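You operate a simulated robot arm through the tools that you are given. There is no shell and no other tool.

The job below is to be done with a simulated robot arm. You get a single attempt, and the scene is never put back.

JOB
Pile some things up. At the end: the blue ice pack from the top of the wash bench is in the soak tank, with the brown small taped box from there on top of it and the orange brush on top of that; the bracket with a blue tab is in the soak tank; whatever was shut is shut again. Leave all else as you found it, and nothing knocked over.

It is judged by the outcome, as a careful person would: the job done as asked, and still so three seconds after it is handed in. It fails if anything else is knocked over, pushed out of place, dropped, spilled or broken.

ROBOT AND FRAMES
A 7-joint arm with a two-finger parallel gripper, fixed in place. Base frame: the origin is at the foot of the arm, x ahead of it, y to its left, z up; the work surface is at about z = 860. Readings come in mm, degrees, newtons and seconds.
Its first joint turns from -149.0 to 149.0 degrees. Payload 3.43 kg.
The tool frame sits at the grasp point between the pads (the TCP): z along the fingers, y along the line on which they close. The tips reach 30 mm beyond it. Largest opening 94 mm; finger width 28, thickness 10; the body of the gripper, 50 by 96 mm, starts 55 mm behind the TCP.
Orientation is that of the tool frame in the base frame, as a unit quaternion [x, y, z, w]. With the fingers straight down and closing along the base's y, the tool's x points along the base's -x, its y along +y and its z along -z.

CONTROLS
- The arm moves only by the tool play_rows. Its argument "targets" is a list of rows, each a list of 2 entries, a list of its own where there are three numbers: the shift along the tool's x, y, z in mm, then the turn, a rotation vector about the tool's x, y, z in degrees. In form: [[[dx, dy, dz], [rx, ry, rz]], ...]. A call has 1 to 20 rows; each row shifts and turns the commanded pose from where the row before left it, along the tool's axes as they then stand. "jaw" is the gripper command, from -1 (fully open) to 1 (shut), values between in proportion, set as the call begins (left out, the last holds). Each row takes 0.2 s and may step no farther than 50 mm and 8.6 degrees from the row before; otherwise, or with a gripper value out of range, the whole call is refused. A pose out of reach is approached as far as the arm can. The call stops where the force on the tool passes 40 N (or 10 N more than at its start, if that is more) or the arm is blocked; 0.2 s more then pass. The fingers move at their own pace (about 45 mm/s each) and stop on an object; they squeeze with about 24 N. The grip force told is the motor's: it shows also when the fingers shut on nothing. Time passes only in rows, and 0.2 s behind the last, so rows that do not move let the fingers close. It gives the time, the measured TCP pose, the force on the tool (base axes), the opening and the grip force at its end, in the units of the frame above (readings bear some noise), with the torque about the TCP (base axes, N m) and any sound that the robot's microphone picked up.
- Cameras (640 x 400 px; columns grow to the right, rows downward): "scene" is fixed at [400.7, -652.3, 1430.7]; the picture's right is [1.00, 0.08, 0.00], its down [0.02, -0.30, -0.95] and it looks along [-0.07, 0.95, -0.30] (base axes); focal length 358 px, centre (320, 200). "wrist" rides on the gripper at [76, 14, -102] in the tool frame; the picture's right is [-0.18, 0.98, 0.00], its down [-0.75, -0.14, -0.64] and it looks along [-0.63, -0.12, 0.77] (tool axes); focal length 243 px, centre (320, 200). There is no depth. A picture from a camera that has moved, and an enlarged one, comes with that camera's place and axes in the base frame and with its lens.
- capture(camera): a new picture of that camera. No time passes.
- close_up(camera, box): a new picture of the part [left, top, right, bottom] of that camera's present view, enlarged. No time passes.
- job_done(): hands the job in; it is judged then, once.

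Nothing tells you positions but the pictures and the camera data. Unless the task says otherwise, let go and move clear before handing in.

The tools are called after "Request:" by a JSON object that holds its "method" and its "body". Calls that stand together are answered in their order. play_rows: Moves the arm, as the interface text tells. Its arguments: {"type":"object","properties":{"targets":{"type":"array"},"jaw":{"type":"number"}},"required":["targets"]} The other tools are called the same way: capture (camera) takes a picture; close_up (camera, box) takes an enlarged picture of a part of a camera's view; job_done () hands the job in.

At the start:

```text
clock: 0.0
eef_pos: [143.4, 977.4, 1192.5]
tool_rot: [0.0, 1.0, 0.001, 0.0]
force: [0.1, -0.3, -0.5]
ft_torque: [0.02, 0.01, -0.01]
opening: 93.8
gripper_force: 0.1
```

scene: 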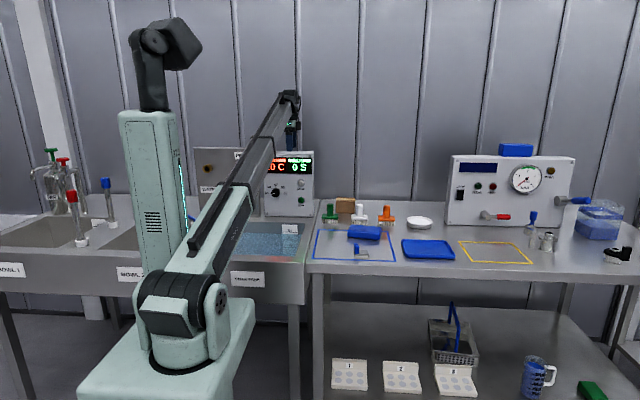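
wrist: 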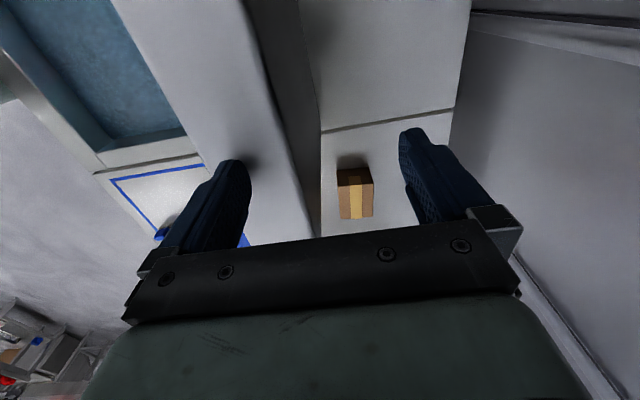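

I see a wash bench with sinks to the left, an ultrasonic-type tank in the middle, and a bench with various items on the right. I'll look closer at several areas before moving.

Request:
{"method": "close_up", "body": {"camera": "scene", "box": [190, 130, 350, 280]}}

Request:
{"method": "close_up", "body": {"camera": "scene", "box": [300, 180, 470, 280]}}

Request:
{"method": "close_up", "body": {"camera": "scene", "box": [430, 130, 640, 280]}}

Request:
{"method": "close_up", "body": {"camera": "scene", "box": [310, 280, 640, 400]}}

Request:
{"method": "close_up", "body": {"camera": "scene", "box": [0, 130, 200, 290]}}

Request:
{"method": "close_up", "body": {"camera": "wrist", "box": [0, 0, 640, 260]}}

```text
2.67 times, centred on (270, 205) of scene
camera zoom: at [400.7, -652.3, 1430.7], right [1.0, 0.08, 0.0], down [0.02, -0.3, -0.95], along [-0.07, 0.95, -0.3], focal length 955 px, centre (453, 187)
```

zoom: 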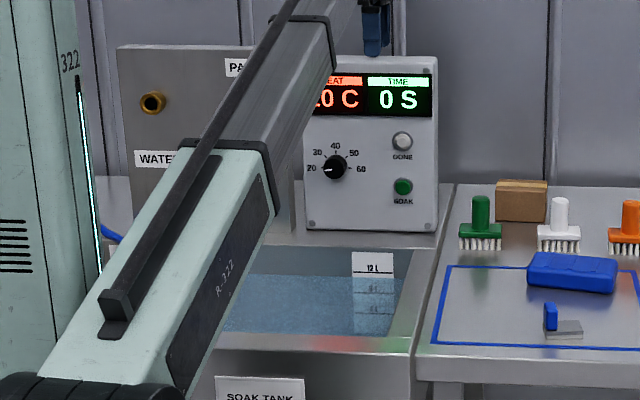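

```text
3.76 times, centred on (385, 230) of scene
camera zoom: at [400.7, -652.3, 1430.7], right [1.0, 0.08, 0.0], down [0.02, -0.3, -0.95], along [-0.07, 0.95, -0.3], focal length 1348 px, centre (75, 87)
```

zoom: 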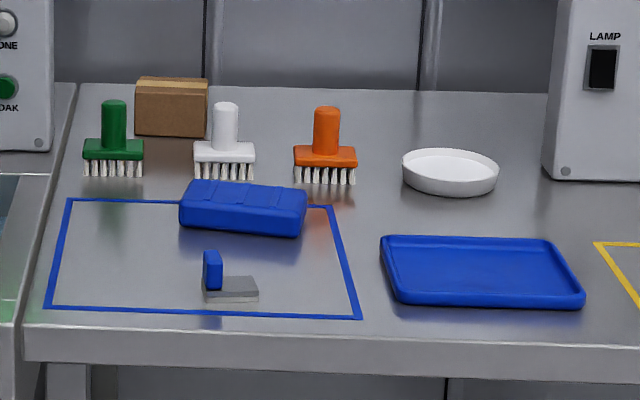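

```text
2.67 times, centred on (535, 205) of scene
camera zoom: at [400.7, -652.3, 1430.7], right [1.0, 0.08, 0.0], down [0.02, -0.3, -0.95], along [-0.07, 0.95, -0.3], focal length 955 px, centre (-253, 187)
```

zoom: 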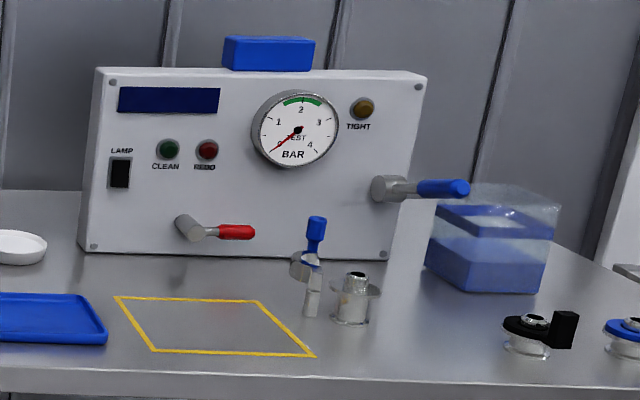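

```text
1.94 times, centred on (475, 340) of scene
camera zoom: at [400.7, -652.3, 1430.7], right [1.0, 0.08, 0.0], down [0.02, -0.3, -0.95], along [-0.07, 0.95, -0.3], focal length 694 px, centre (19, -72)
```

zoom: 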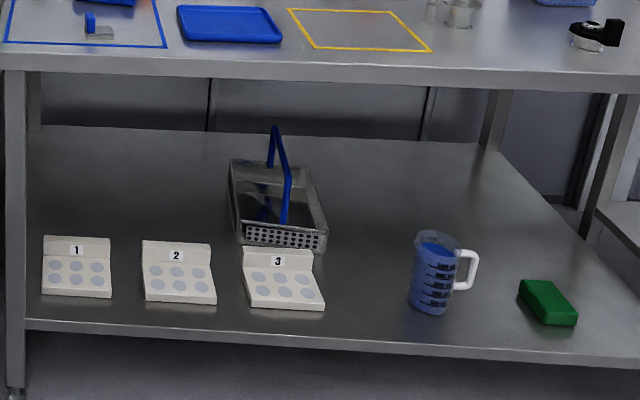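

```text
2.50 times, centred on (100, 210) of scene
camera zoom: at [400.7, -652.3, 1430.7], right [1.0, 0.08, 0.0], down [0.02, -0.3, -0.95], along [-0.07, 0.95, -0.3], focal length 895 px, centre (870, 175)
```

zoom: 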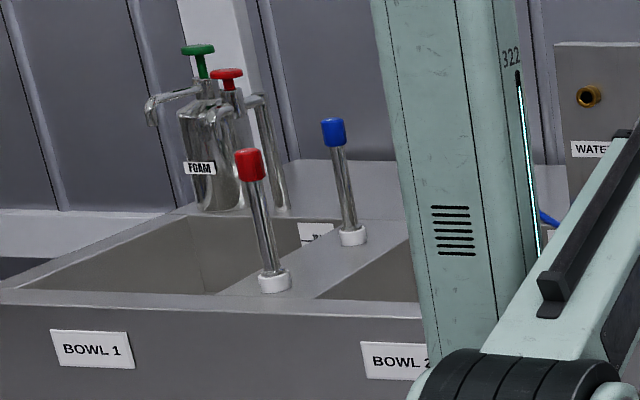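

```text
1.00 times, centred on (320, 130) of wrist (not enlarged: the box is as wide or as high as the picture)
camera zoom: at [67.3, 991.7, 1295.1], right [0.18, 0.98, 0.0], down [0.75, -0.14, 0.64], along [0.63, -0.12, -0.77], focal length 243 px, centre (320, 270)
```

zoom: 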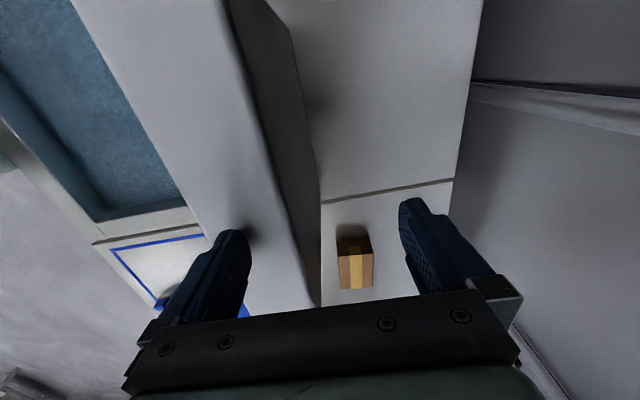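

The bench items I need look like this: the blue ribbed ice pack, the bracket and the brushes sit near the blue frame, and the taped box is behind them. The soak tank is to the left of the frame. I'll raise the arm and move toward the base for a better look.

Request:
{"method": "play_rows", "body": {"targets": [[[0, 0, -40], [0, 0, 0]], [[0, 0, -40], [0, 0, 0]], [[0, 0, -40], [0, 0, 0]], [[0, -40, 0], [0, 0, 0]], [[0, -40, 0], [0, 0, 0]], [[0, -40, 0], [0, 0, 0]], [[0, -40, 0], [0, 0, 0]], [[0, -40, 0], [0, 0, 0]]], "jaw": -1}}

Request:
{"method": "capture", "body": {"camera": "wrist"}}

Request:
{"method": "capture", "body": {"camera": "scene"}}

```text
clock: 1.8
eef_pos: [148.2, 827.0, 1216.8]
tool_rot: [0.0, 1.0, 0.014, 0.001]
force: [0.2, -0.3, -0.7]
ft_torque: [0.0, 0.02, 0.0]
opening: 94.2
gripper_force: 0.1
out of reach, approached as far as the arm can: row 3, 4, 5, 6, 7, 8
```

```text
taken
camera wrist: at [71.7, 839.2, 1319.5], right [0.18, 0.98, 0.03], down [0.75, -0.16, 0.64], along [0.63, -0.1, -0.77], focal length 243 px, centre (320, 200)
```

wrist: 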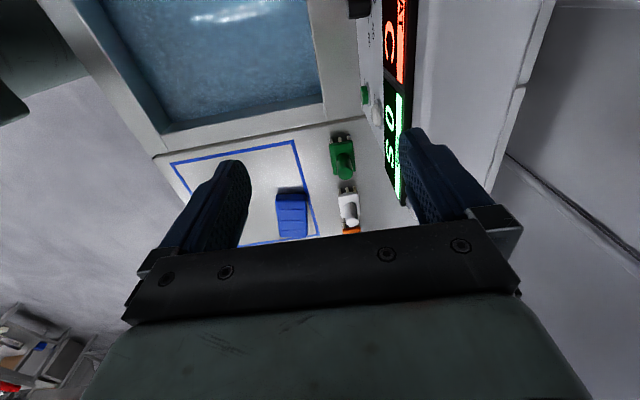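

```text
taken
```

scene: 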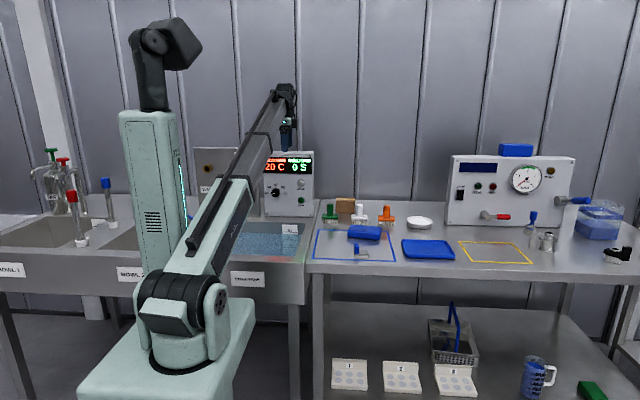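

The arm stopped short on height. I'll check where the commanded pose stands with a still row, and look closer at the tank.

Request:
{"method": "play_rows", "body": {"targets": [[[0, 0, 0], [0, 0, 0]]]}}

Request:
{"method": "close_up", "body": {"camera": "wrist", "box": [40, 0, 400, 250]}}

```text
clock: 2.2
eef_pos: [148.1, 827.3, 1217.5]
tool_rot: [0.0, 1.0, 0.014, 0.003]
force: [-0.2, 0.3, 0.0]
ft_torque: [0.0, 0.01, 0.0]
opening: 93.8
gripper_force: 0.0
```

```text
1.60 times, centred on (220, 125) of wrist
camera zoom: at [71.8, 839.5, 1319.9], right [0.18, 0.98, 0.03], down [0.75, -0.16, 0.64], along [0.63, -0.1, -0.77], focal length 388 px, centre (480, 320)
```

zoom: 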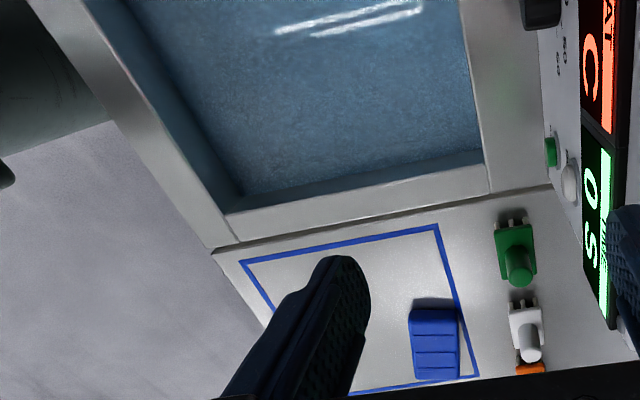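

The tank appears open with water in it, but I want to be sure that there's no lid. I'll shift toward −x to get a straight look into the tank.

Request:
{"method": "play_rows", "body": {"targets": [[[40, -15, 0], [0, 0, 0]], [[40, -15, 0], [0, 0, 0]], [[40, -15, 0], [0, 0, 0]], [[40, -15, 0], [0, 0, 0]], [[40, -15, 0], [0, 0, 0]], [[40, -15, 0], [0, 0, 0]], [[40, -15, 0], [0, 0, 0]]]}}

Request:
{"method": "capture", "body": {"camera": "wrist"}}

Request:
{"method": "capture", "body": {"camera": "scene"}}

```text
clock: 3.8
eef_pos: [-131.7, 744.0, 1168.9]
tool_rot: [0.0, 1.0, 0.006, -0.001]
force: [0.4, -0.1, 0.3]
ft_torque: [0.02, 0.02, 0.0]
opening: 94.0
gripper_force: 0.0
out of reach, approached as far as the arm can: row 1, 2, 3, 4, 5, 7
```

```text
taken
camera wrist: at [-207.2, 756.9, 1271.3], right [0.18, 0.98, 0.01], down [0.76, -0.15, 0.64], along [0.63, -0.11, -0.77], focal length 243 px, centre (320, 200)
```

wrist: 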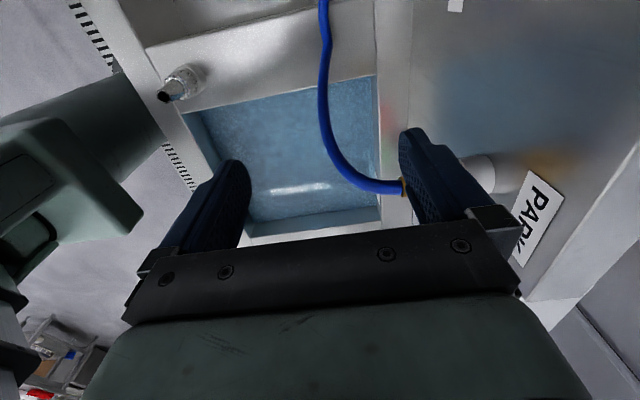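

```text
taken
```

scene: 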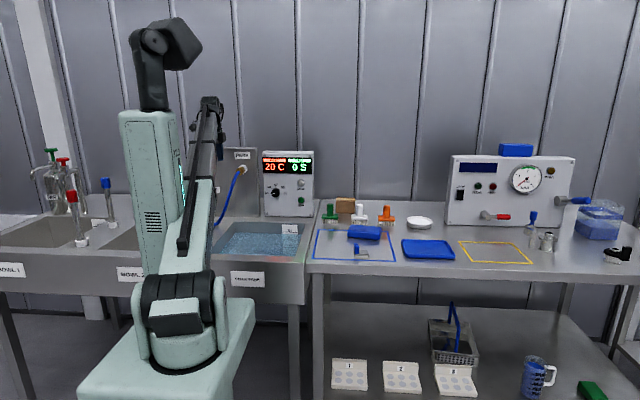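

From here the tank looks open. There's a blue hose nearby which I must keep clear of, so I'll zoom in on this cleared view.

Request:
{"method": "close_up", "body": {"camera": "scene", "box": [190, 140, 340, 300]}}

Request:
{"method": "close_up", "body": {"camera": "wrist", "box": [140, 0, 540, 260]}}

Request:
{"method": "close_up", "body": {"camera": "scene", "box": [490, 130, 640, 280]}}

Request:
{"method": "close_up", "body": {"camera": "scene", "box": [310, 190, 410, 270]}}

```text
2.50 times, centred on (265, 220) of scene
camera zoom: at [400.7, -652.3, 1430.7], right [1.0, 0.08, 0.0], down [0.02, -0.3, -0.95], along [-0.07, 0.95, -0.3], focal length 895 px, centre (458, 150)
```

zoom: 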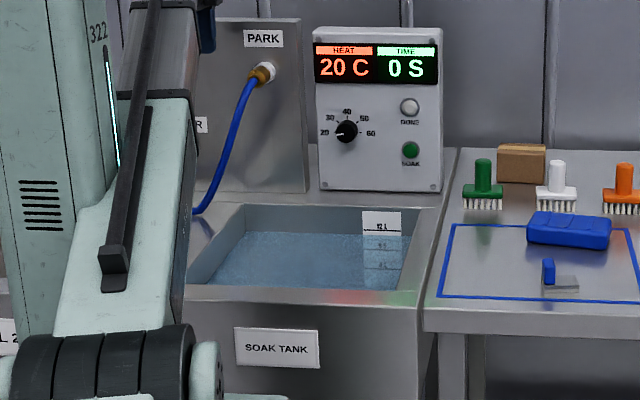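

```text
1.54 times, centred on (340, 130) of wrist
camera zoom: at [-207.2, 756.9, 1271.3], right [0.18, 0.98, 0.01], down [0.76, -0.15, 0.64], along [0.63, -0.11, -0.77], focal length 373 px, centre (289, 308)
```

zoom: 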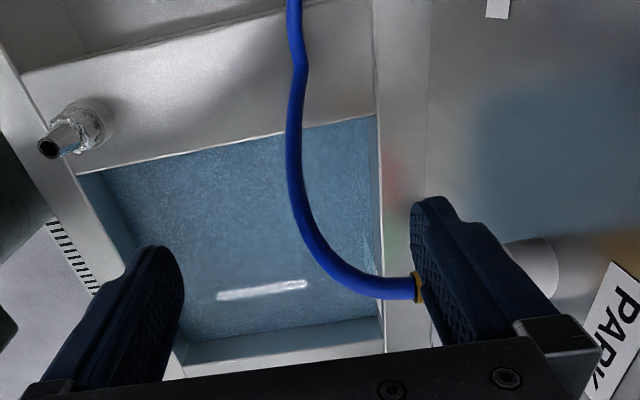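

```text
2.67 times, centred on (565, 205) of scene
camera zoom: at [400.7, -652.3, 1430.7], right [1.0, 0.08, 0.0], down [0.02, -0.3, -0.95], along [-0.07, 0.95, -0.3], focal length 955 px, centre (-333, 187)
```

zoom: 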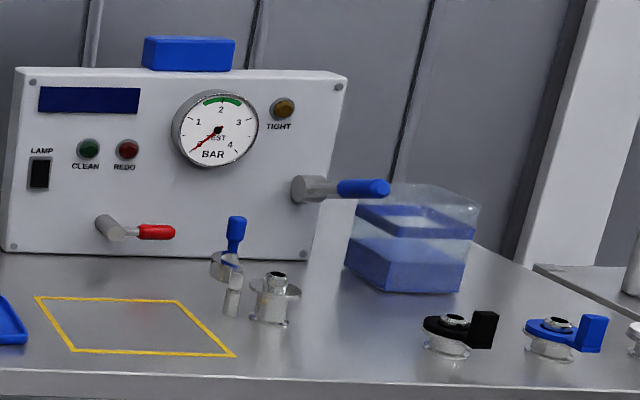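

```text
5.00 times, centred on (360, 230) of scene
camera zoom: at [400.7, -652.3, 1430.7], right [1.0, 0.08, 0.0], down [0.02, -0.3, -0.95], along [-0.07, 0.95, -0.3], focal length 1790 px, centre (120, 50)
```

zoom: 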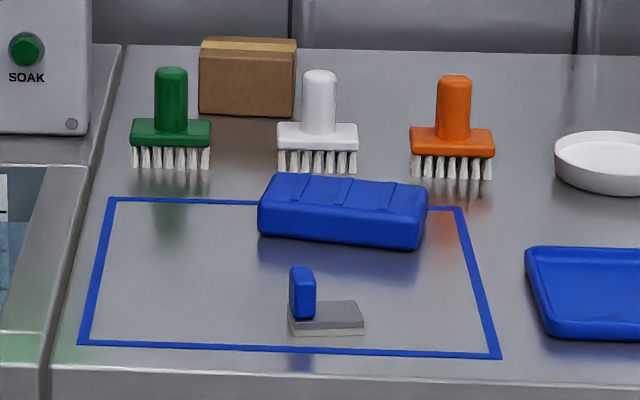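

The tank is open (no lid), and all four target items are clear in view. I'll move back over the bench to view them from above.

Request:
{"method": "play_rows", "body": {"targets": [[[-40, 0, 0], [0, 0, 0]], [[-40, 0, 0], [0, 0, 0]], [[-40, 0, 0], [0, 0, 0]], [[-40, 0, 0], [0, 0, 0]], [[-40, 0, 0], [0, 0, 0]], [[-40, -5, 0], [0, 0, 0]], [[-40, -10, 0], [0, 0, 0]], [[-40, -10, 0], [0, 0, 0]], [[-40, -10, 0], [0, 0, 0]], [[-40, -10, 0], [0, 0, 0]], [[0, 0, 0], [0, 0, 0]]]}}

Request:
{"method": "capture", "body": {"camera": "wrist"}}

Request:
{"method": "capture", "body": {"camera": "scene"}}

```text
clock: 6.2
eef_pos: [267.4, 705.6, 1155.1]
tool_rot: [0.0, 1.0, 0.006, 0.001]
force: [-1.0, -0.3, -0.9]
ft_torque: [0.03, -0.01, 0.0]
opening: 93.9
gripper_force: 0.1
out of reach, approached as far as the arm can: row 2, 3, 7
```

```text
taken
camera wrist: at [191.4, 718.3, 1257.5], right [0.18, 0.98, 0.01], down [0.75, -0.15, 0.64], along [0.63, -0.11, -0.77], focal length 243 px, centre (320, 200)
```

wrist: 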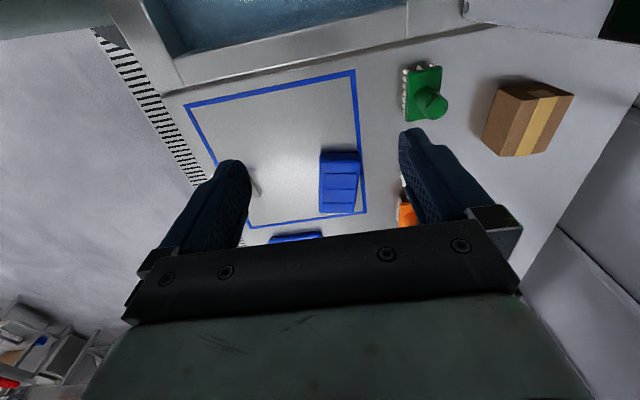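

```text
taken
```

scene: 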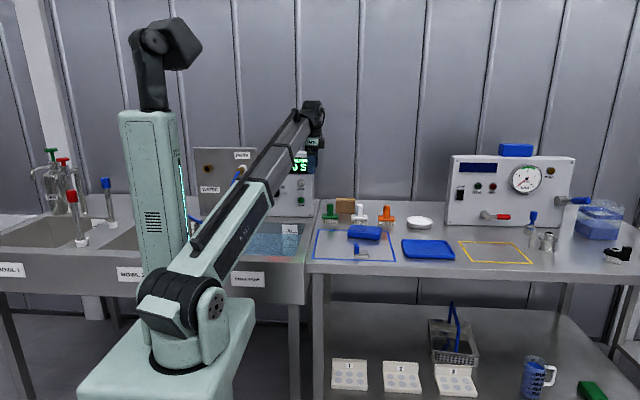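

I'll enlarge the wrist view for exact positions.

Request:
{"method": "close_up", "body": {"camera": "wrist", "box": [140, 50, 400, 250]}}

Request:
{"method": "close_up", "body": {"camera": "wrist", "box": [380, 20, 640, 240]}}

```text
2.00 times, centred on (270, 150) of wrist
camera zoom: at [191.4, 718.3, 1257.5], right [0.18, 0.98, 0.01], down [0.75, -0.15, 0.64], along [0.63, -0.11, -0.77], focal length 485 px, centre (420, 300)
```

zoom: 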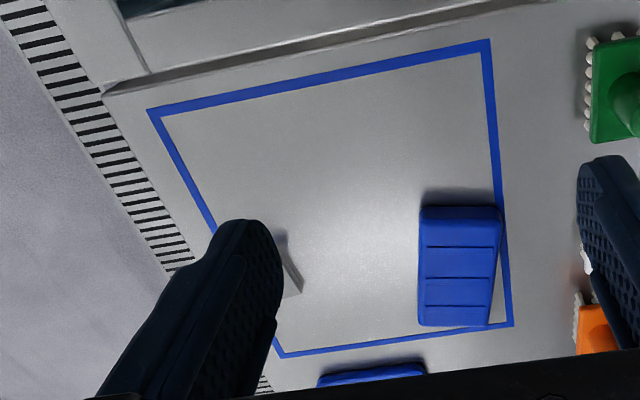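

```text
1.82 times, centred on (510, 130) of wrist
camera zoom: at [191.4, 718.3, 1257.5], right [0.18, 0.98, 0.01], down [0.75, -0.15, 0.64], along [0.63, -0.11, -0.77], focal length 441 px, centre (-26, 327)
```

zoom: 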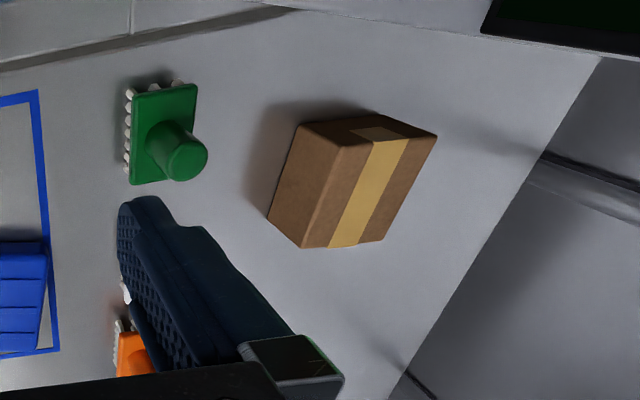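

Request:
{"method": "close_up", "body": {"camera": "scene", "box": [335, 210, 399, 250]}}

Request:
{"method": "close_up", "body": {"camera": "scene", "box": [320, 190, 384, 230]}}

Request:
{"method": "close_up", "body": {"camera": "scene", "box": [360, 195, 424, 235]}}

Request:
{"method": "close_up", "body": {"camera": "scene", "box": [335, 235, 399, 275]}}

```text
10.00 times, centred on (367, 230) of scene
camera zoom: at [400.7, -652.3, 1430.7], right [1.0, 0.08, 0.0], down [0.02, -0.3, -0.95], along [-0.07, 0.95, -0.3], focal length 3580 px, centre (-150, -100)
```

zoom: 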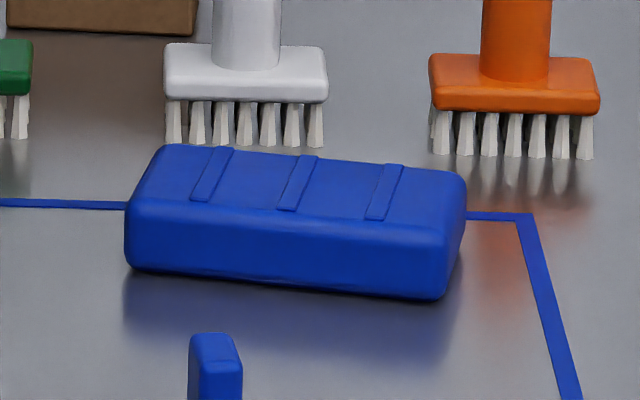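

```text
10.00 times, centred on (352, 210) of scene
camera zoom: at [400.7, -652.3, 1430.7], right [1.0, 0.08, 0.0], down [0.02, -0.3, -0.95], along [-0.07, 0.95, -0.3], focal length 3580 px, centre (0, 100)
```

zoom: 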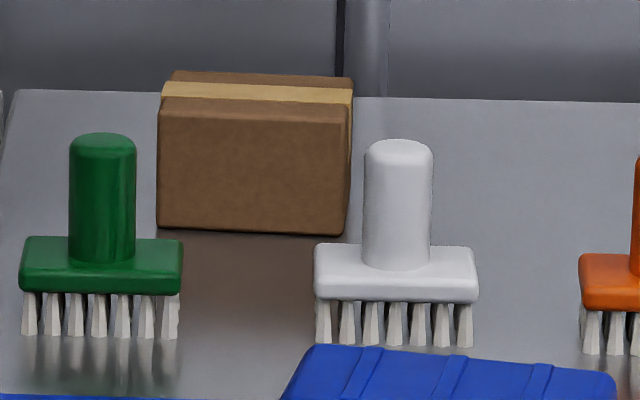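

```text
10.00 times, centred on (392, 215) of scene
camera zoom: at [400.7, -652.3, 1430.7], right [1.0, 0.08, 0.0], down [0.02, -0.3, -0.95], along [-0.07, 0.95, -0.3], focal length 3580 px, centre (-400, 50)
```

zoom: 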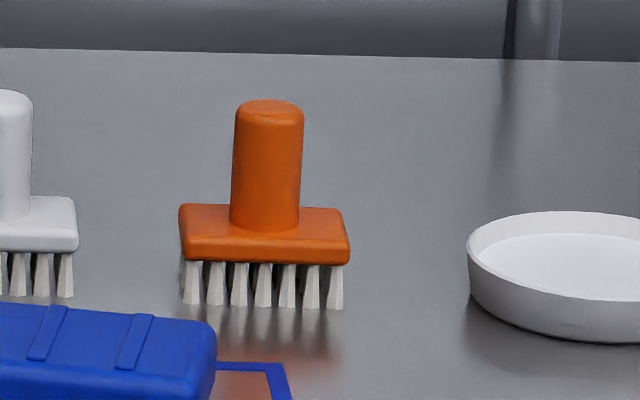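

```text
10.00 times, centred on (367, 255) of scene
camera zoom: at [400.7, -652.3, 1430.7], right [1.0, 0.08, 0.0], down [0.02, -0.3, -0.95], along [-0.07, 0.95, -0.3], focal length 3580 px, centre (-150, -350)
```

zoom: 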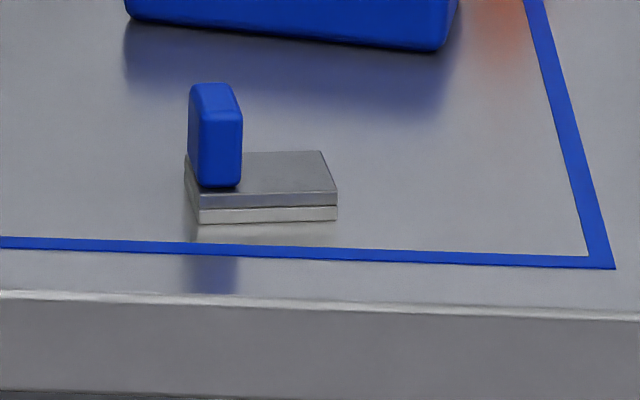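

Positions are now fairly consistent across the two cameras: ice pack at about (473, 705) turned about −12°, bracket tab at about (441, 527), taped box at about (390, 988) and orange brush at about (580, 835). I'll go above the bracket first for an accurate look.

Request:
{"method": "play_rows", "body": {"targets": [[[-29, -30, 22], [0, 0, 0]], [[-29, -30, 22], [0, 0, 0]], [[-29, -30, 22], [0, 0, 0]], [[-29, -30, 22], [0, 0, 0]], [[-29, -30, 22], [0, 0, 0]], [[-29, -28, 22], [0, 0, 0]], [[0, 0, 0], [0, 0, 0]]]}}

Request:
{"method": "capture", "body": {"camera": "wrist"}}

Request:
{"method": "capture", "body": {"camera": "scene"}}

```text
clock: 7.8
eef_pos: [442.2, 527.5, 1023.7]
tool_rot: [0.0, 1.0, 0.0, 0.0]
force: [0.1, 0.0, -0.8]
ft_torque: [0.03, 0.05, 0.03]
opening: 94.0
gripper_force: 0.1
```

```text
taken
camera wrist: at [366.5, 542.0, 1126.0], right [0.18, 0.98, 0.0], down [0.75, -0.14, 0.64], along [0.63, -0.12, -0.77], focal length 243 px, centre (320, 200)
```

wrist: 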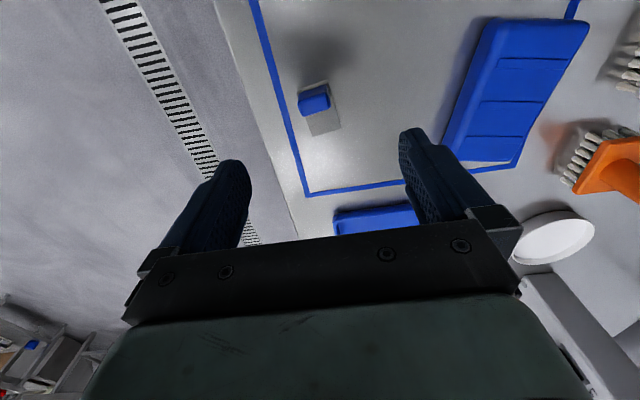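

```text
taken
```

scene: 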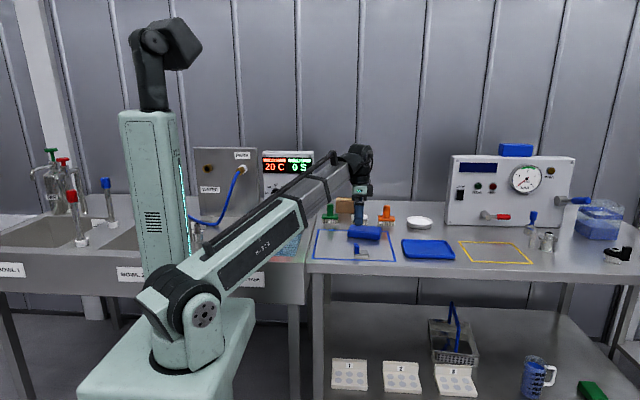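

Request:
{"method": "close_up", "body": {"camera": "wrist", "box": [240, 50, 400, 150]}}

Request:
{"method": "close_up", "body": {"camera": "wrist", "box": [400, 0, 640, 220]}}

```text
4.00 times, centred on (320, 100) of wrist
camera zoom: at [366.5, 542.0, 1126.0], right [0.18, 0.98, 0.0], down [0.75, -0.14, 0.64], along [0.63, -0.12, -0.77], focal length 970 px, centre (320, 600)
```

zoom: 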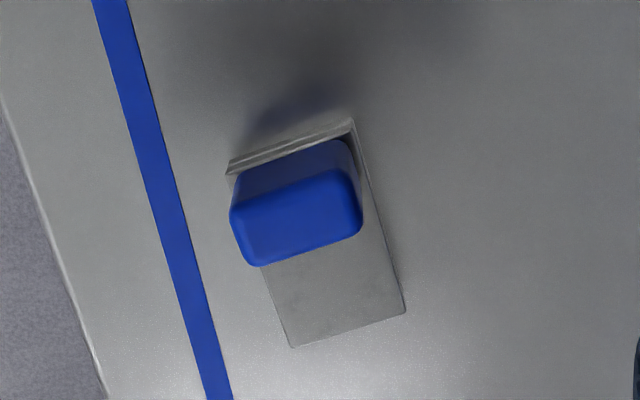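

```text
1.82 times, centred on (520, 110) of wrist
camera zoom: at [366.5, 542.0, 1126.0], right [0.18, 0.98, 0.0], down [0.75, -0.14, 0.64], along [0.63, -0.12, -0.77], focal length 441 px, centre (-44, 364)
```

zoom: 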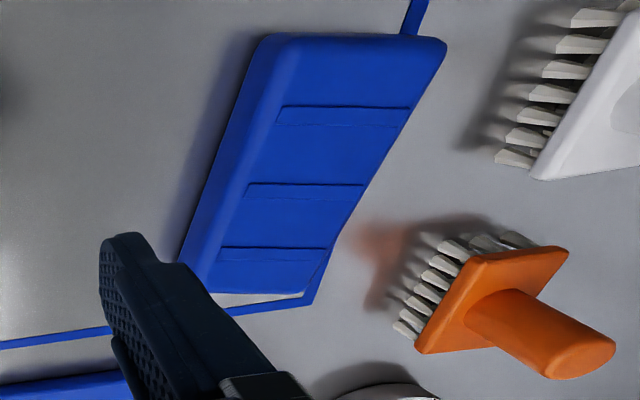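

The bracket's tab is well centred under the gripper at about (439, 523), aligned with the base axes. I'll go down around it with the jaws open and stop just above its plate.

Request:
{"method": "play_rows", "body": {"targets": [[[2.7, -4, 30], [0, 0, 0]], [[0, 0, 35], [0, 0, 0]], [[0, 0, 30], [0, 0, 0]], [[0, 0, 15], [0, 0, 0]], [[0, 0, 8], [0, 0, 0]], [[0, 0, 0], [0, 0, 0]]]}}

Request:
{"method": "capture", "body": {"camera": "wrist"}}

Request:
{"method": "close_up", "body": {"camera": "scene", "box": [320, 190, 420, 270]}}

```text
clock: 9.2
eef_pos: [439.7, 526.0, 907.0]
tool_rot: [0.0, 1.0, 0.0, 0.0]
force: [-0.1, 0.3, -0.7]
ft_torque: [0.04, 0.02, -0.02]
opening: 94.1
gripper_force: 0.0
```

```text
taken
camera wrist: at [364.2, 539.5, 1009.6], right [0.18, 0.98, 0.0], down [0.75, -0.14, 0.64], along [0.63, -0.12, -0.77], focal length 243 px, centre (320, 200)
```

wrist: 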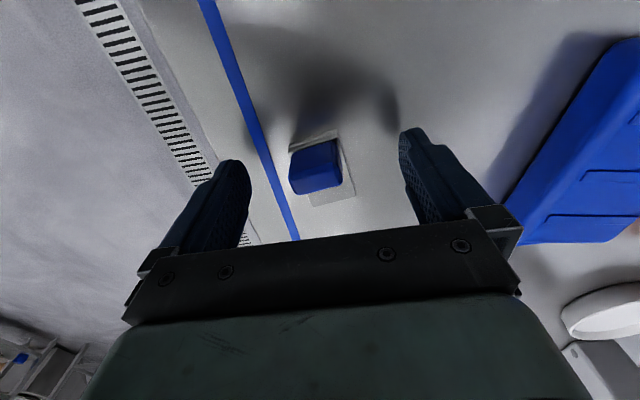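

```text
5.00 times, centred on (370, 230) of scene
camera zoom: at [400.7, -652.3, 1430.7], right [1.0, 0.08, 0.0], down [0.02, -0.3, -0.95], along [-0.07, 0.95, -0.3], focal length 1790 px, centre (70, 50)
```

zoom: 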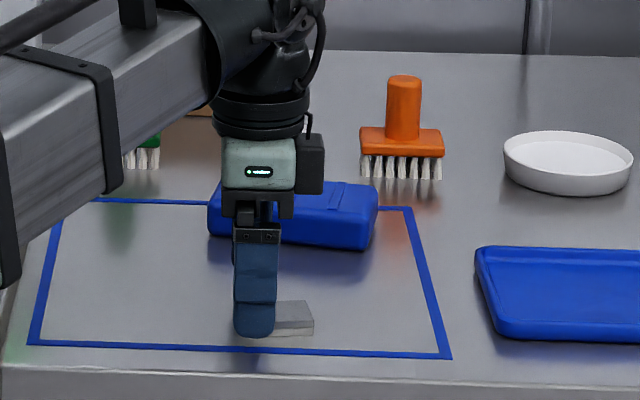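

The tab is centred between the fingers. I'll come down 3 mm more and close on it.

Request:
{"method": "play_rows", "body": {"targets": [[[0, -1.5, 3], [0, 0, 0]], [[0, 0, 0], [0, 0, 0]]]}}

Request:
{"method": "play_rows", "body": {"targets": [[[0, 0, 0], [0, 0, 0]], [[0, 0, 0], [0, 0, 0]], [[0, 0, 0], [0, 0, 0]], [[0, 0, 0], [0, 0, 0]], [[0, 0, 0], [0, 0, 0]], [[0, 0, 0], [0, 0, 0]]], "jaw": 1}}

Request:
{"method": "capture", "body": {"camera": "wrist"}}

```text
clock: 9.8
eef_pos: [440.2, 522.2, 903.5]
tool_rot: [0.001, 1.0, 0.0, 0.0]
force: [0.3, 0.3, 0.3]
ft_torque: [0.0, 0.0, 0.03]
opening: 94.0
gripper_force: 0.0
```

```text
clock: 11.2
eef_pos: [439.7, 522.8, 903.8]
tool_rot: [0.0, 1.0, 0.0, -0.001]
force: [0.5, 0.3, -0.5]
ft_torque: [-0.01, 0.01, 0.01]
opening: 30.5
gripper_force: 23.8
```

```text
taken
camera wrist: at [363.9, 536.9, 1006.5], right [0.18, 0.98, 0.0], down [0.75, -0.14, 0.64], along [0.63, -0.12, -0.77], focal length 243 px, centre (320, 200)
```

wrist: 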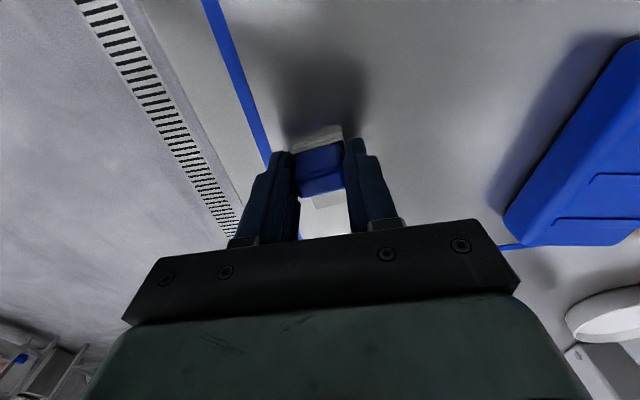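

The bracket is held (opening 30.5 mm). I'll lift it and carry it over toward the tank, pausing above it to look in.

Request:
{"method": "play_rows", "body": {"targets": [[[0, 0, -20], [0, 0, 0]], [[0, 0, -40], [0, 0, 0]], [[0, 0, -40], [0, 0, 0]], [[0, 0, -20], [0, 0, 0]], [[39, 22, 0], [0, 0, 0]], [[39, 22, 0], [0, 0, 0]], [[39, 22, 0], [0, 0, 0]], [[39, 22, 0], [0, 0, 0]], [[39, 22, 0], [0, 0, 0]], [[39, 22, 0], [0, 0, 0]], [[39, 22, 0], [0, 0, 0]], [[37, 22, 0], [0, 0, 0]], [[0, 0, 0], [0, 0, 0]]]}}

Request:
{"method": "capture", "body": {"camera": "wrist"}}

Request:
{"method": "capture", "body": {"camera": "scene"}}

```text
clock: 14.0
eef_pos: [127.0, 698.8, 1024.6]
tool_rot: [0.0, 1.0, 0.0, 0.0]
force: [0.5, 0.1, -0.5]
ft_torque: [-0.01, 0.02, 0.01]
opening: 30.9
gripper_force: 23.9
```

```text
taken
camera wrist: at [52.1, 712.8, 1127.2], right [0.18, 0.98, 0.0], down [0.75, -0.14, 0.64], along [0.63, -0.12, -0.77], focal length 243 px, centre (320, 200)
```

wrist: 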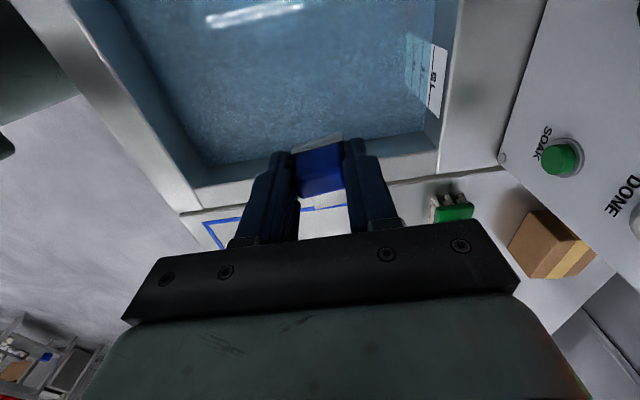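

```text
taken
```

scene: 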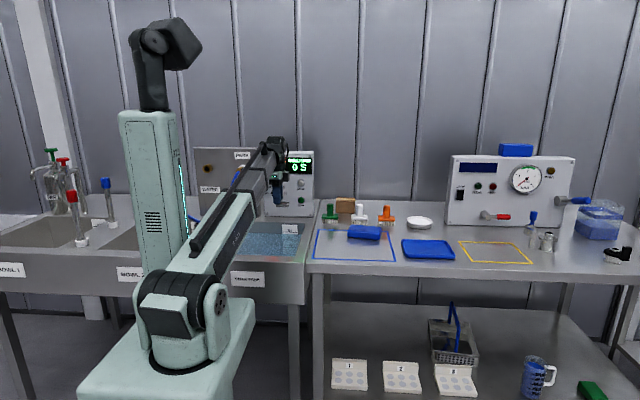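

Request:
{"method": "close_up", "body": {"camera": "wrist", "box": [60, 0, 480, 260]}}

Request:
{"method": "close_up", "body": {"camera": "scene", "box": [200, 200, 328, 280]}}

```text
1.52 times, centred on (270, 130) of wrist
camera zoom: at [52.1, 712.8, 1127.2], right [0.18, 0.98, 0.0], down [0.75, -0.14, 0.64], along [0.63, -0.12, -0.77], focal length 370 px, centre (396, 307)
```

zoom: 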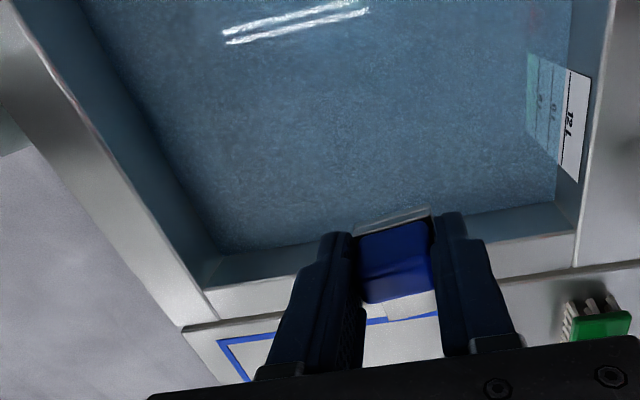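

```text
5.00 times, centred on (264, 240) of scene
camera zoom: at [400.7, -652.3, 1430.7], right [1.0, 0.08, 0.0], down [0.02, -0.3, -0.95], along [-0.07, 0.95, -0.3], focal length 1790 px, centre (600, 0)
```

zoom: 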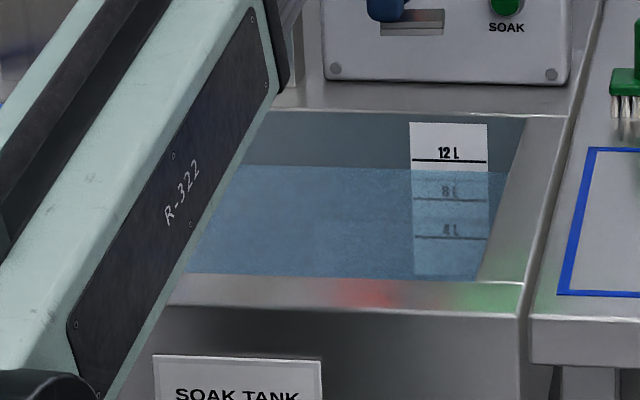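

The tank is open, its opening runs about x −90…218, y 506…827, with water at roughly z 812 and a floor near z 700. I'll put the bracket toward the back-right of the tank, leaving the middle for the pile.

Request:
{"method": "play_rows", "body": {"targets": [[[4, 33, 0], [0, 0, 0]], [[3, 33, 0], [0, 0, 0]], [[0, 0, 40], [0, 0, 0]], [[0, 0, 40], [0, 0, 0]], [[0, 0, 40], [0, 0, 0]], [[0, 0, 40], [0, 0, 0]], [[0, 0, 40], [0, 0, 0]], [[0, 0, 30], [0, 0, 0]], [[0, 0, 0], [0, 0, 0]]]}}

Request:
{"method": "capture", "body": {"camera": "wrist"}}

Request:
{"method": "close_up", "body": {"camera": "scene", "box": [200, 130, 360, 280]}}

```text
clock: 16.0
eef_pos: [121.2, 765.4, 794.5]
tool_rot: [0.0, 1.0, 0.0, 0.0]
force: [-0.3, 1.3, 0.7]
ft_torque: [0.01, -0.01, 0.0]
opening: 30.6
gripper_force: 24.2
```

```text
taken
camera wrist: at [45.0, 780.1, 896.4], right [0.18, 0.98, 0.0], down [0.75, -0.14, 0.64], along [0.63, -0.12, -0.77], focal length 243 px, centre (320, 200)
```

wrist: 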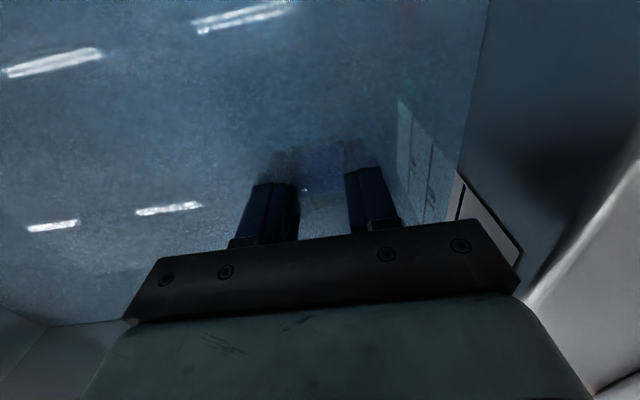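

```text
2.67 times, centred on (280, 205) of scene
camera zoom: at [400.7, -652.3, 1430.7], right [1.0, 0.08, 0.0], down [0.02, -0.3, -0.95], along [-0.07, 0.95, -0.3], focal length 955 px, centre (427, 187)
```

zoom: 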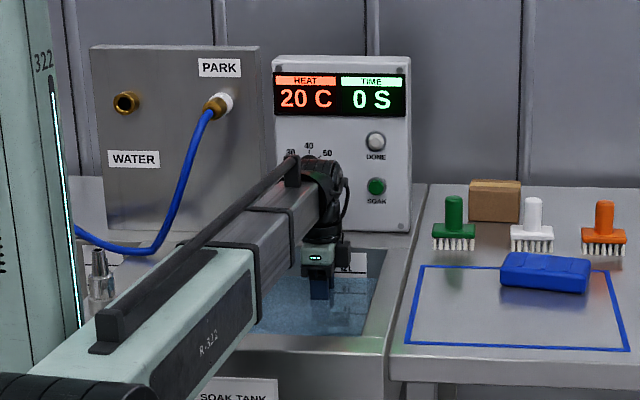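

The bracket is under water, clear of the walls. I'll lower it slowly, watching the force.

Request:
{"method": "play_rows", "body": {"targets": [[[0, 0, 10], [0, 0, 0]], [[0, 0, 10], [0, 0, 0]], [[0, 0, 8], [0, 0, 0]], [[0, 0, 4], [0, 0, 0]], [[0, 0, 0], [0, 0, 0]]]}}

```text
clock: 17.2
eef_pos: [122.1, 764.7, 761.6]
tool_rot: [0.0, 1.0, -0.001, 0.0]
force: [0.5, 0.8, -0.7]
ft_torque: [0.02, 0.02, 0.01]
opening: 29.5
gripper_force: 24.2
```

Request:
{"method": "play_rows", "body": {"targets": [[[0, 0, 4], [0, 0, 0]], [[0, 0, 2], [0, 0, 0]], [[0, 0, 2], [0, 0, 0]], [[0, 0, 0], [0, 0, 0]]]}}

```text
clock: 18.2
eef_pos: [122.3, 765.6, 754.6]
tool_rot: [0.0, 1.0, 0.0, 0.0]
force: [1.0, -0.1, -0.4]
ft_torque: [0.03, 0.0, 0.02]
opening: 29.5
gripper_force: 24.3
```

There's no contact yet at TCP z 754.6, so the bracket's underside is at about 710. I'll keep going down in 2 mm steps.

Request:
{"method": "play_rows", "body": {"targets": [[[0, 0, 2], [0, 0, 0]], [[0, 0, 2], [0, 0, 0]], [[0, 0, 2], [0, 0, 0]], [[0, 0, 0], [0, 0, 0]]]}}

```text
clock: 19.2
eef_pos: [122.9, 763.3, 748.3]
tool_rot: [0.0, 1.0, -0.001, 0.0]
force: [-0.4, 0.1, -0.9]
ft_torque: [-0.02, 0.0, 0.02]
opening: 29.5
gripper_force: 24.2
```

Still no contact at 748. I'll continue with small steps.

Request:
{"method": "play_rows", "body": {"targets": [[[0, 0, 2], [0, 0, 0]], [[0, 0, 2], [0, 0, 0]], [[0, 0, 0], [0, 0, 0]]]}}

```text
clock: 20.0
eef_pos: [121.8, 764.2, 744.9]
tool_rot: [0.0, 1.0, 0.0, 0.0]
force: [0.2, 0.9, 9.1]
ft_torque: [-0.04, -0.17, -0.02]
opening: 29.5
gripper_force: 23.9
```

The bracket has touched the floor (9 N at TCP z 745, so the tank floor is at about z 701). I'll open part way and rise straight up.

Request:
{"method": "play_rows", "body": {"targets": [[[0, 0, 0], [0, 0, 0]], [[0, 0, 0], [0, 0, 0]], [[0, 0, 0], [0, 0, 0]], [[0, 0, -5], [0, 0, 0]], [[0, 0, -15], [0, 0, 0]], [[0, 0, -25], [0, 0, 0]], [[0, 0, 0], [0, 0, 0]]], "jaw": -0.2}}

Request:
{"method": "capture", "body": {"camera": "wrist"}}

```text
clock: 21.6
eef_pos: [122.5, 763.6, 790.1]
tool_rot: [0.0, 1.0, 0.0, 0.0]
force: [-0.3, 0.2, 0.1]
ft_torque: [-0.01, 0.03, -0.01]
opening: 56.4
gripper_force: 0.1
```

```text
taken
camera wrist: at [46.3, 777.7, 891.8], right [0.18, 0.98, 0.0], down [0.75, -0.14, 0.64], along [0.63, -0.12, -0.77], focal length 243 px, centre (320, 200)
```

wrist: 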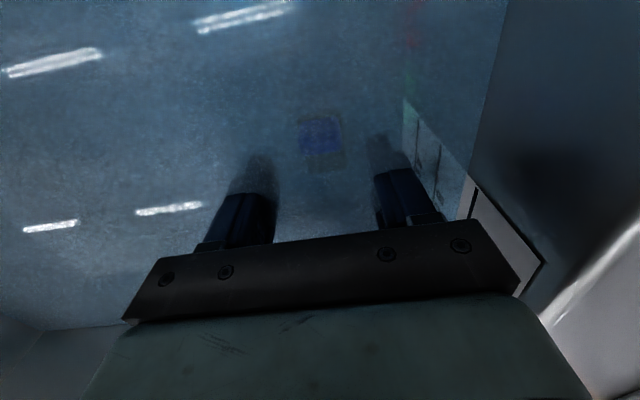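

The bracket sits upright on the tank floor, released. Now I'll rise and move over the ice pack, opening the jaws fully and turning 12° to match it.

Request:
{"method": "play_rows", "body": {"targets": [[[0, 0, -40], [0, 0, 0]], [[0, 0, -40], [0, 0, 0]], [[0, 0, -40], [0, 0, 0]], [[0, 0, -40], [0, 0, 0]], [[0, 0, -40], [0, 0, 0]], [[0, 0, -35], [0, 0, 0]], [[-39, -6.5, 0], [0, 0, 0]], [[-39, -6.5, 0], [0, 0, 0]], [[-39, -6.5, 0], [0, 0, 0]], [[-39, -6.5, 0], [0, 0, 0]], [[-39, -6.5, 0], [0, 0, 0]], [[-39, -6.5, 0], [0, 0, 0]], [[-39, -6.5, 0], [0, 0, 0]], [[-39, -6.5, 0], [0, 0, 0]], [[-39, -6.5, 0], [0, 0, 0]], [[0, 0, 0], [0, 0, 6]], [[0, 0, 0], [0, 0, 6]], [[0, 0, 0], [0, 0, 0]]], "jaw": -1}}

Request:
{"method": "capture", "body": {"camera": "wrist"}}

Request:
{"method": "capture", "body": {"camera": "scene"}}

```text
clock: 25.4
eef_pos: [474.4, 706.5, 1023.8]
tool_rot: [0.105, 0.994, 0.001, 0.0]
force: [-0.5, 0.5, -0.3]
ft_torque: [-0.01, 0.04, 0.01]
opening: 93.9
gripper_force: 0.0
```

```text
taken
camera wrist: at [402.6, 735.8, 1126.9], right [0.39, 0.92, 0.0], down [0.71, -0.3, 0.64], along [0.59, -0.25, -0.77], focal length 243 px, centre (320, 200)
```

wrist: 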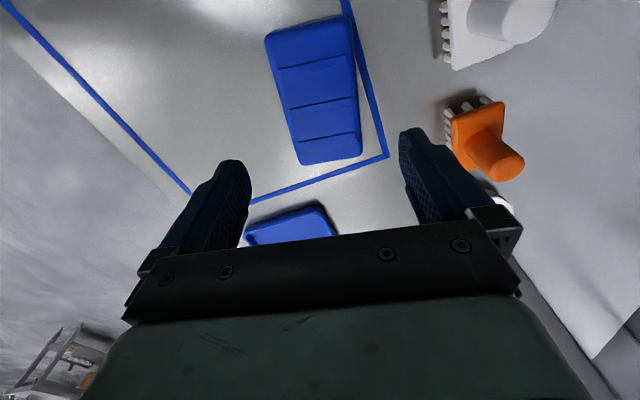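

```text
taken
```

scene: 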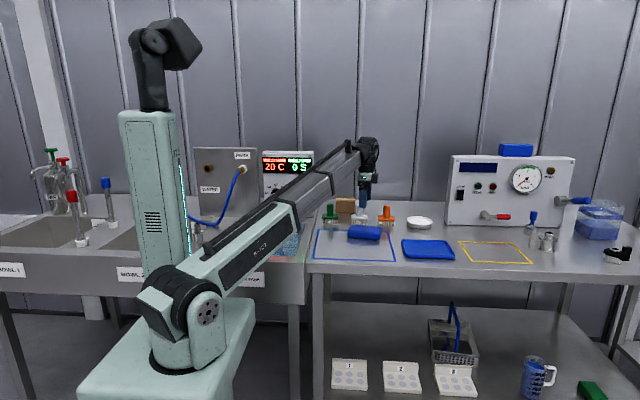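

Request:
{"method": "close_up", "body": {"camera": "wrist", "box": [200, 0, 440, 180]}}

```text
2.22 times, centred on (320, 90) of wrist
camera zoom: at [402.6, 735.8, 1126.9], right [0.39, 0.92, 0.0], down [0.71, -0.3, 0.64], along [0.59, -0.25, -0.77], focal length 539 px, centre (320, 444)
```

zoom: 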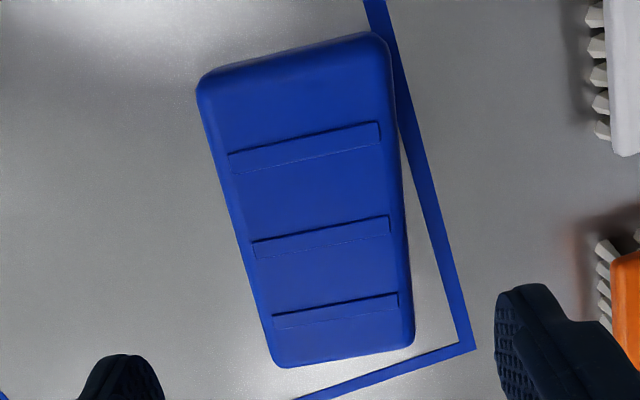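

The ice pack's centre measures (475, 706) at −12°, right under the gripper, about 69 mm across the grip. I'll go down with the tips just above the bench and grip it.

Request:
{"method": "play_rows", "body": {"targets": [[[0, 0, 40], [0, 0, 0]], [[0, 0, 40], [0, 0, 0]], [[0, 0, 30], [0, 0, 0]], [[0, 0, 14], [0, 0, 0]], [[0, 0, 6], [0, 0, 0]], [[0, 0, 0], [0, 0, 0]]]}}

Request:
{"method": "capture", "body": {"camera": "wrist"}}

Request:
{"method": "close_up", "body": {"camera": "scene", "box": [320, 180, 420, 260]}}

```text
clock: 26.8
eef_pos: [473.0, 705.6, 894.6]
tool_rot: [0.104, 0.995, 0.0, 0.0]
force: [0.4, -0.3, -0.1]
ft_torque: [-0.02, 0.03, -0.01]
opening: 94.0
gripper_force: 0.0
```

```text
taken
camera wrist: at [401.5, 734.6, 996.8], right [0.38, 0.92, 0.0], down [0.71, -0.29, 0.64], along [0.59, -0.25, -0.77], focal length 243 px, centre (320, 200)
```

wrist: 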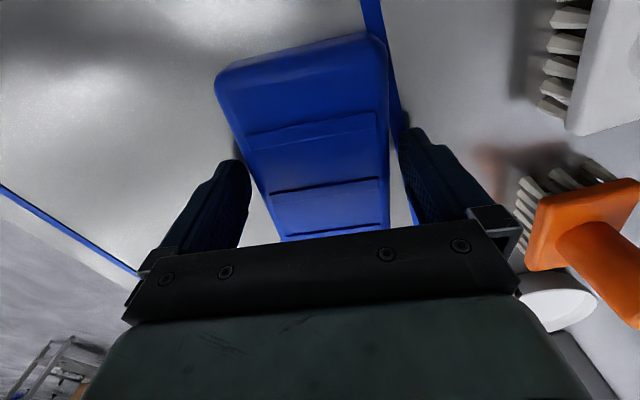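

```text
5.00 times, centred on (370, 220) of scene
camera zoom: at [400.7, -652.3, 1430.7], right [1.0, 0.08, 0.0], down [0.02, -0.3, -0.95], along [-0.07, 0.95, -0.3], focal length 1790 px, centre (70, 100)
```

zoom: 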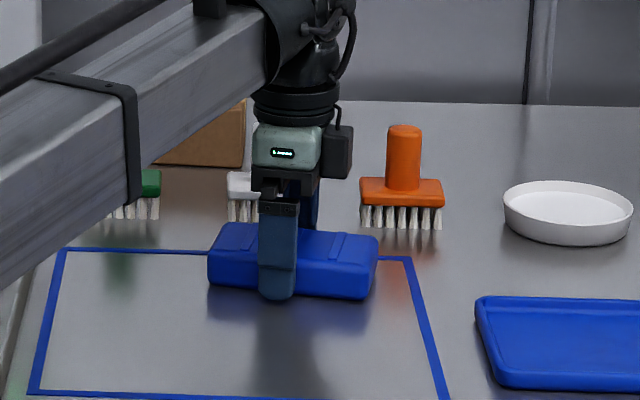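

The fingers straddle the pack. I'll close and check the grip.

Request:
{"method": "play_rows", "body": {"targets": [[[0, 0, 0], [0, 0, 0]], [[0, 0, 0], [0, 0, 0]], [[0, 0, 0], [0, 0, 0]], [[0, 0, 0], [0, 0, 0]], [[0, 0, 0], [0, 0, 0]]], "jaw": 1}}

Request:
{"method": "play_rows", "body": {"targets": [[[0, 0, -5], [0, 0, 0]], [[0, 0, -10], [0, 0, 0]], [[0, 0, 0], [0, 0, 0]]]}}

Request:
{"method": "capture", "body": {"camera": "wrist"}}

Request:
{"method": "close_up", "body": {"camera": "scene", "box": [320, 180, 420, 260]}}

```text
clock: 28.0
eef_pos: [472.5, 704.5, 894.5]
tool_rot: [0.104, 0.995, -0.001, 0.0]
force: [0.2, 0.0, 0.2]
ft_torque: [0.04, -0.03, 0.06]
opening: 78.7
gripper_force: 24.0
```

```text
clock: 28.8
eef_pos: [473.5, 706.3, 909.6]
tool_rot: [0.105, 0.995, 0.0, 0.0]
force: [-0.9, -0.1, -2.9]
ft_torque: [-0.02, 0.02, 0.02]
opening: 79.0
gripper_force: 24.1
```

```text
taken
camera wrist: at [401.7, 735.0, 1011.5], right [0.38, 0.92, 0.0], down [0.71, -0.29, 0.64], along [0.59, -0.25, -0.77], focal length 243 px, centre (320, 200)
```

wrist: 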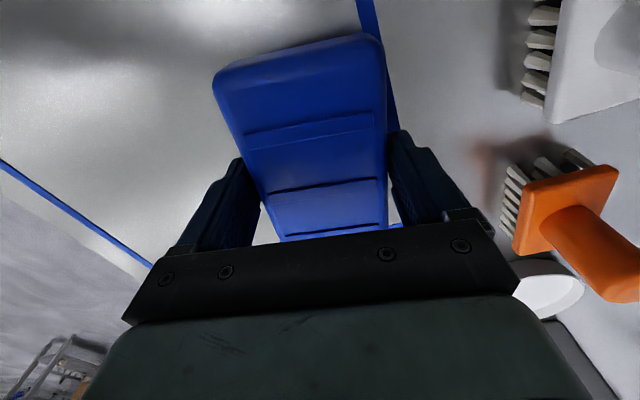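

```text
5.00 times, centred on (370, 220) of scene
camera zoom: at [400.7, -652.3, 1430.7], right [1.0, 0.08, 0.0], down [0.02, -0.3, -0.95], along [-0.07, 0.95, -0.3], focal length 1790 px, centre (70, 100)
```

zoom: 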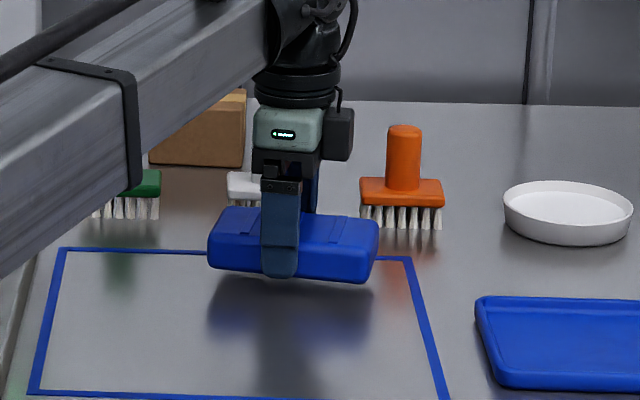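

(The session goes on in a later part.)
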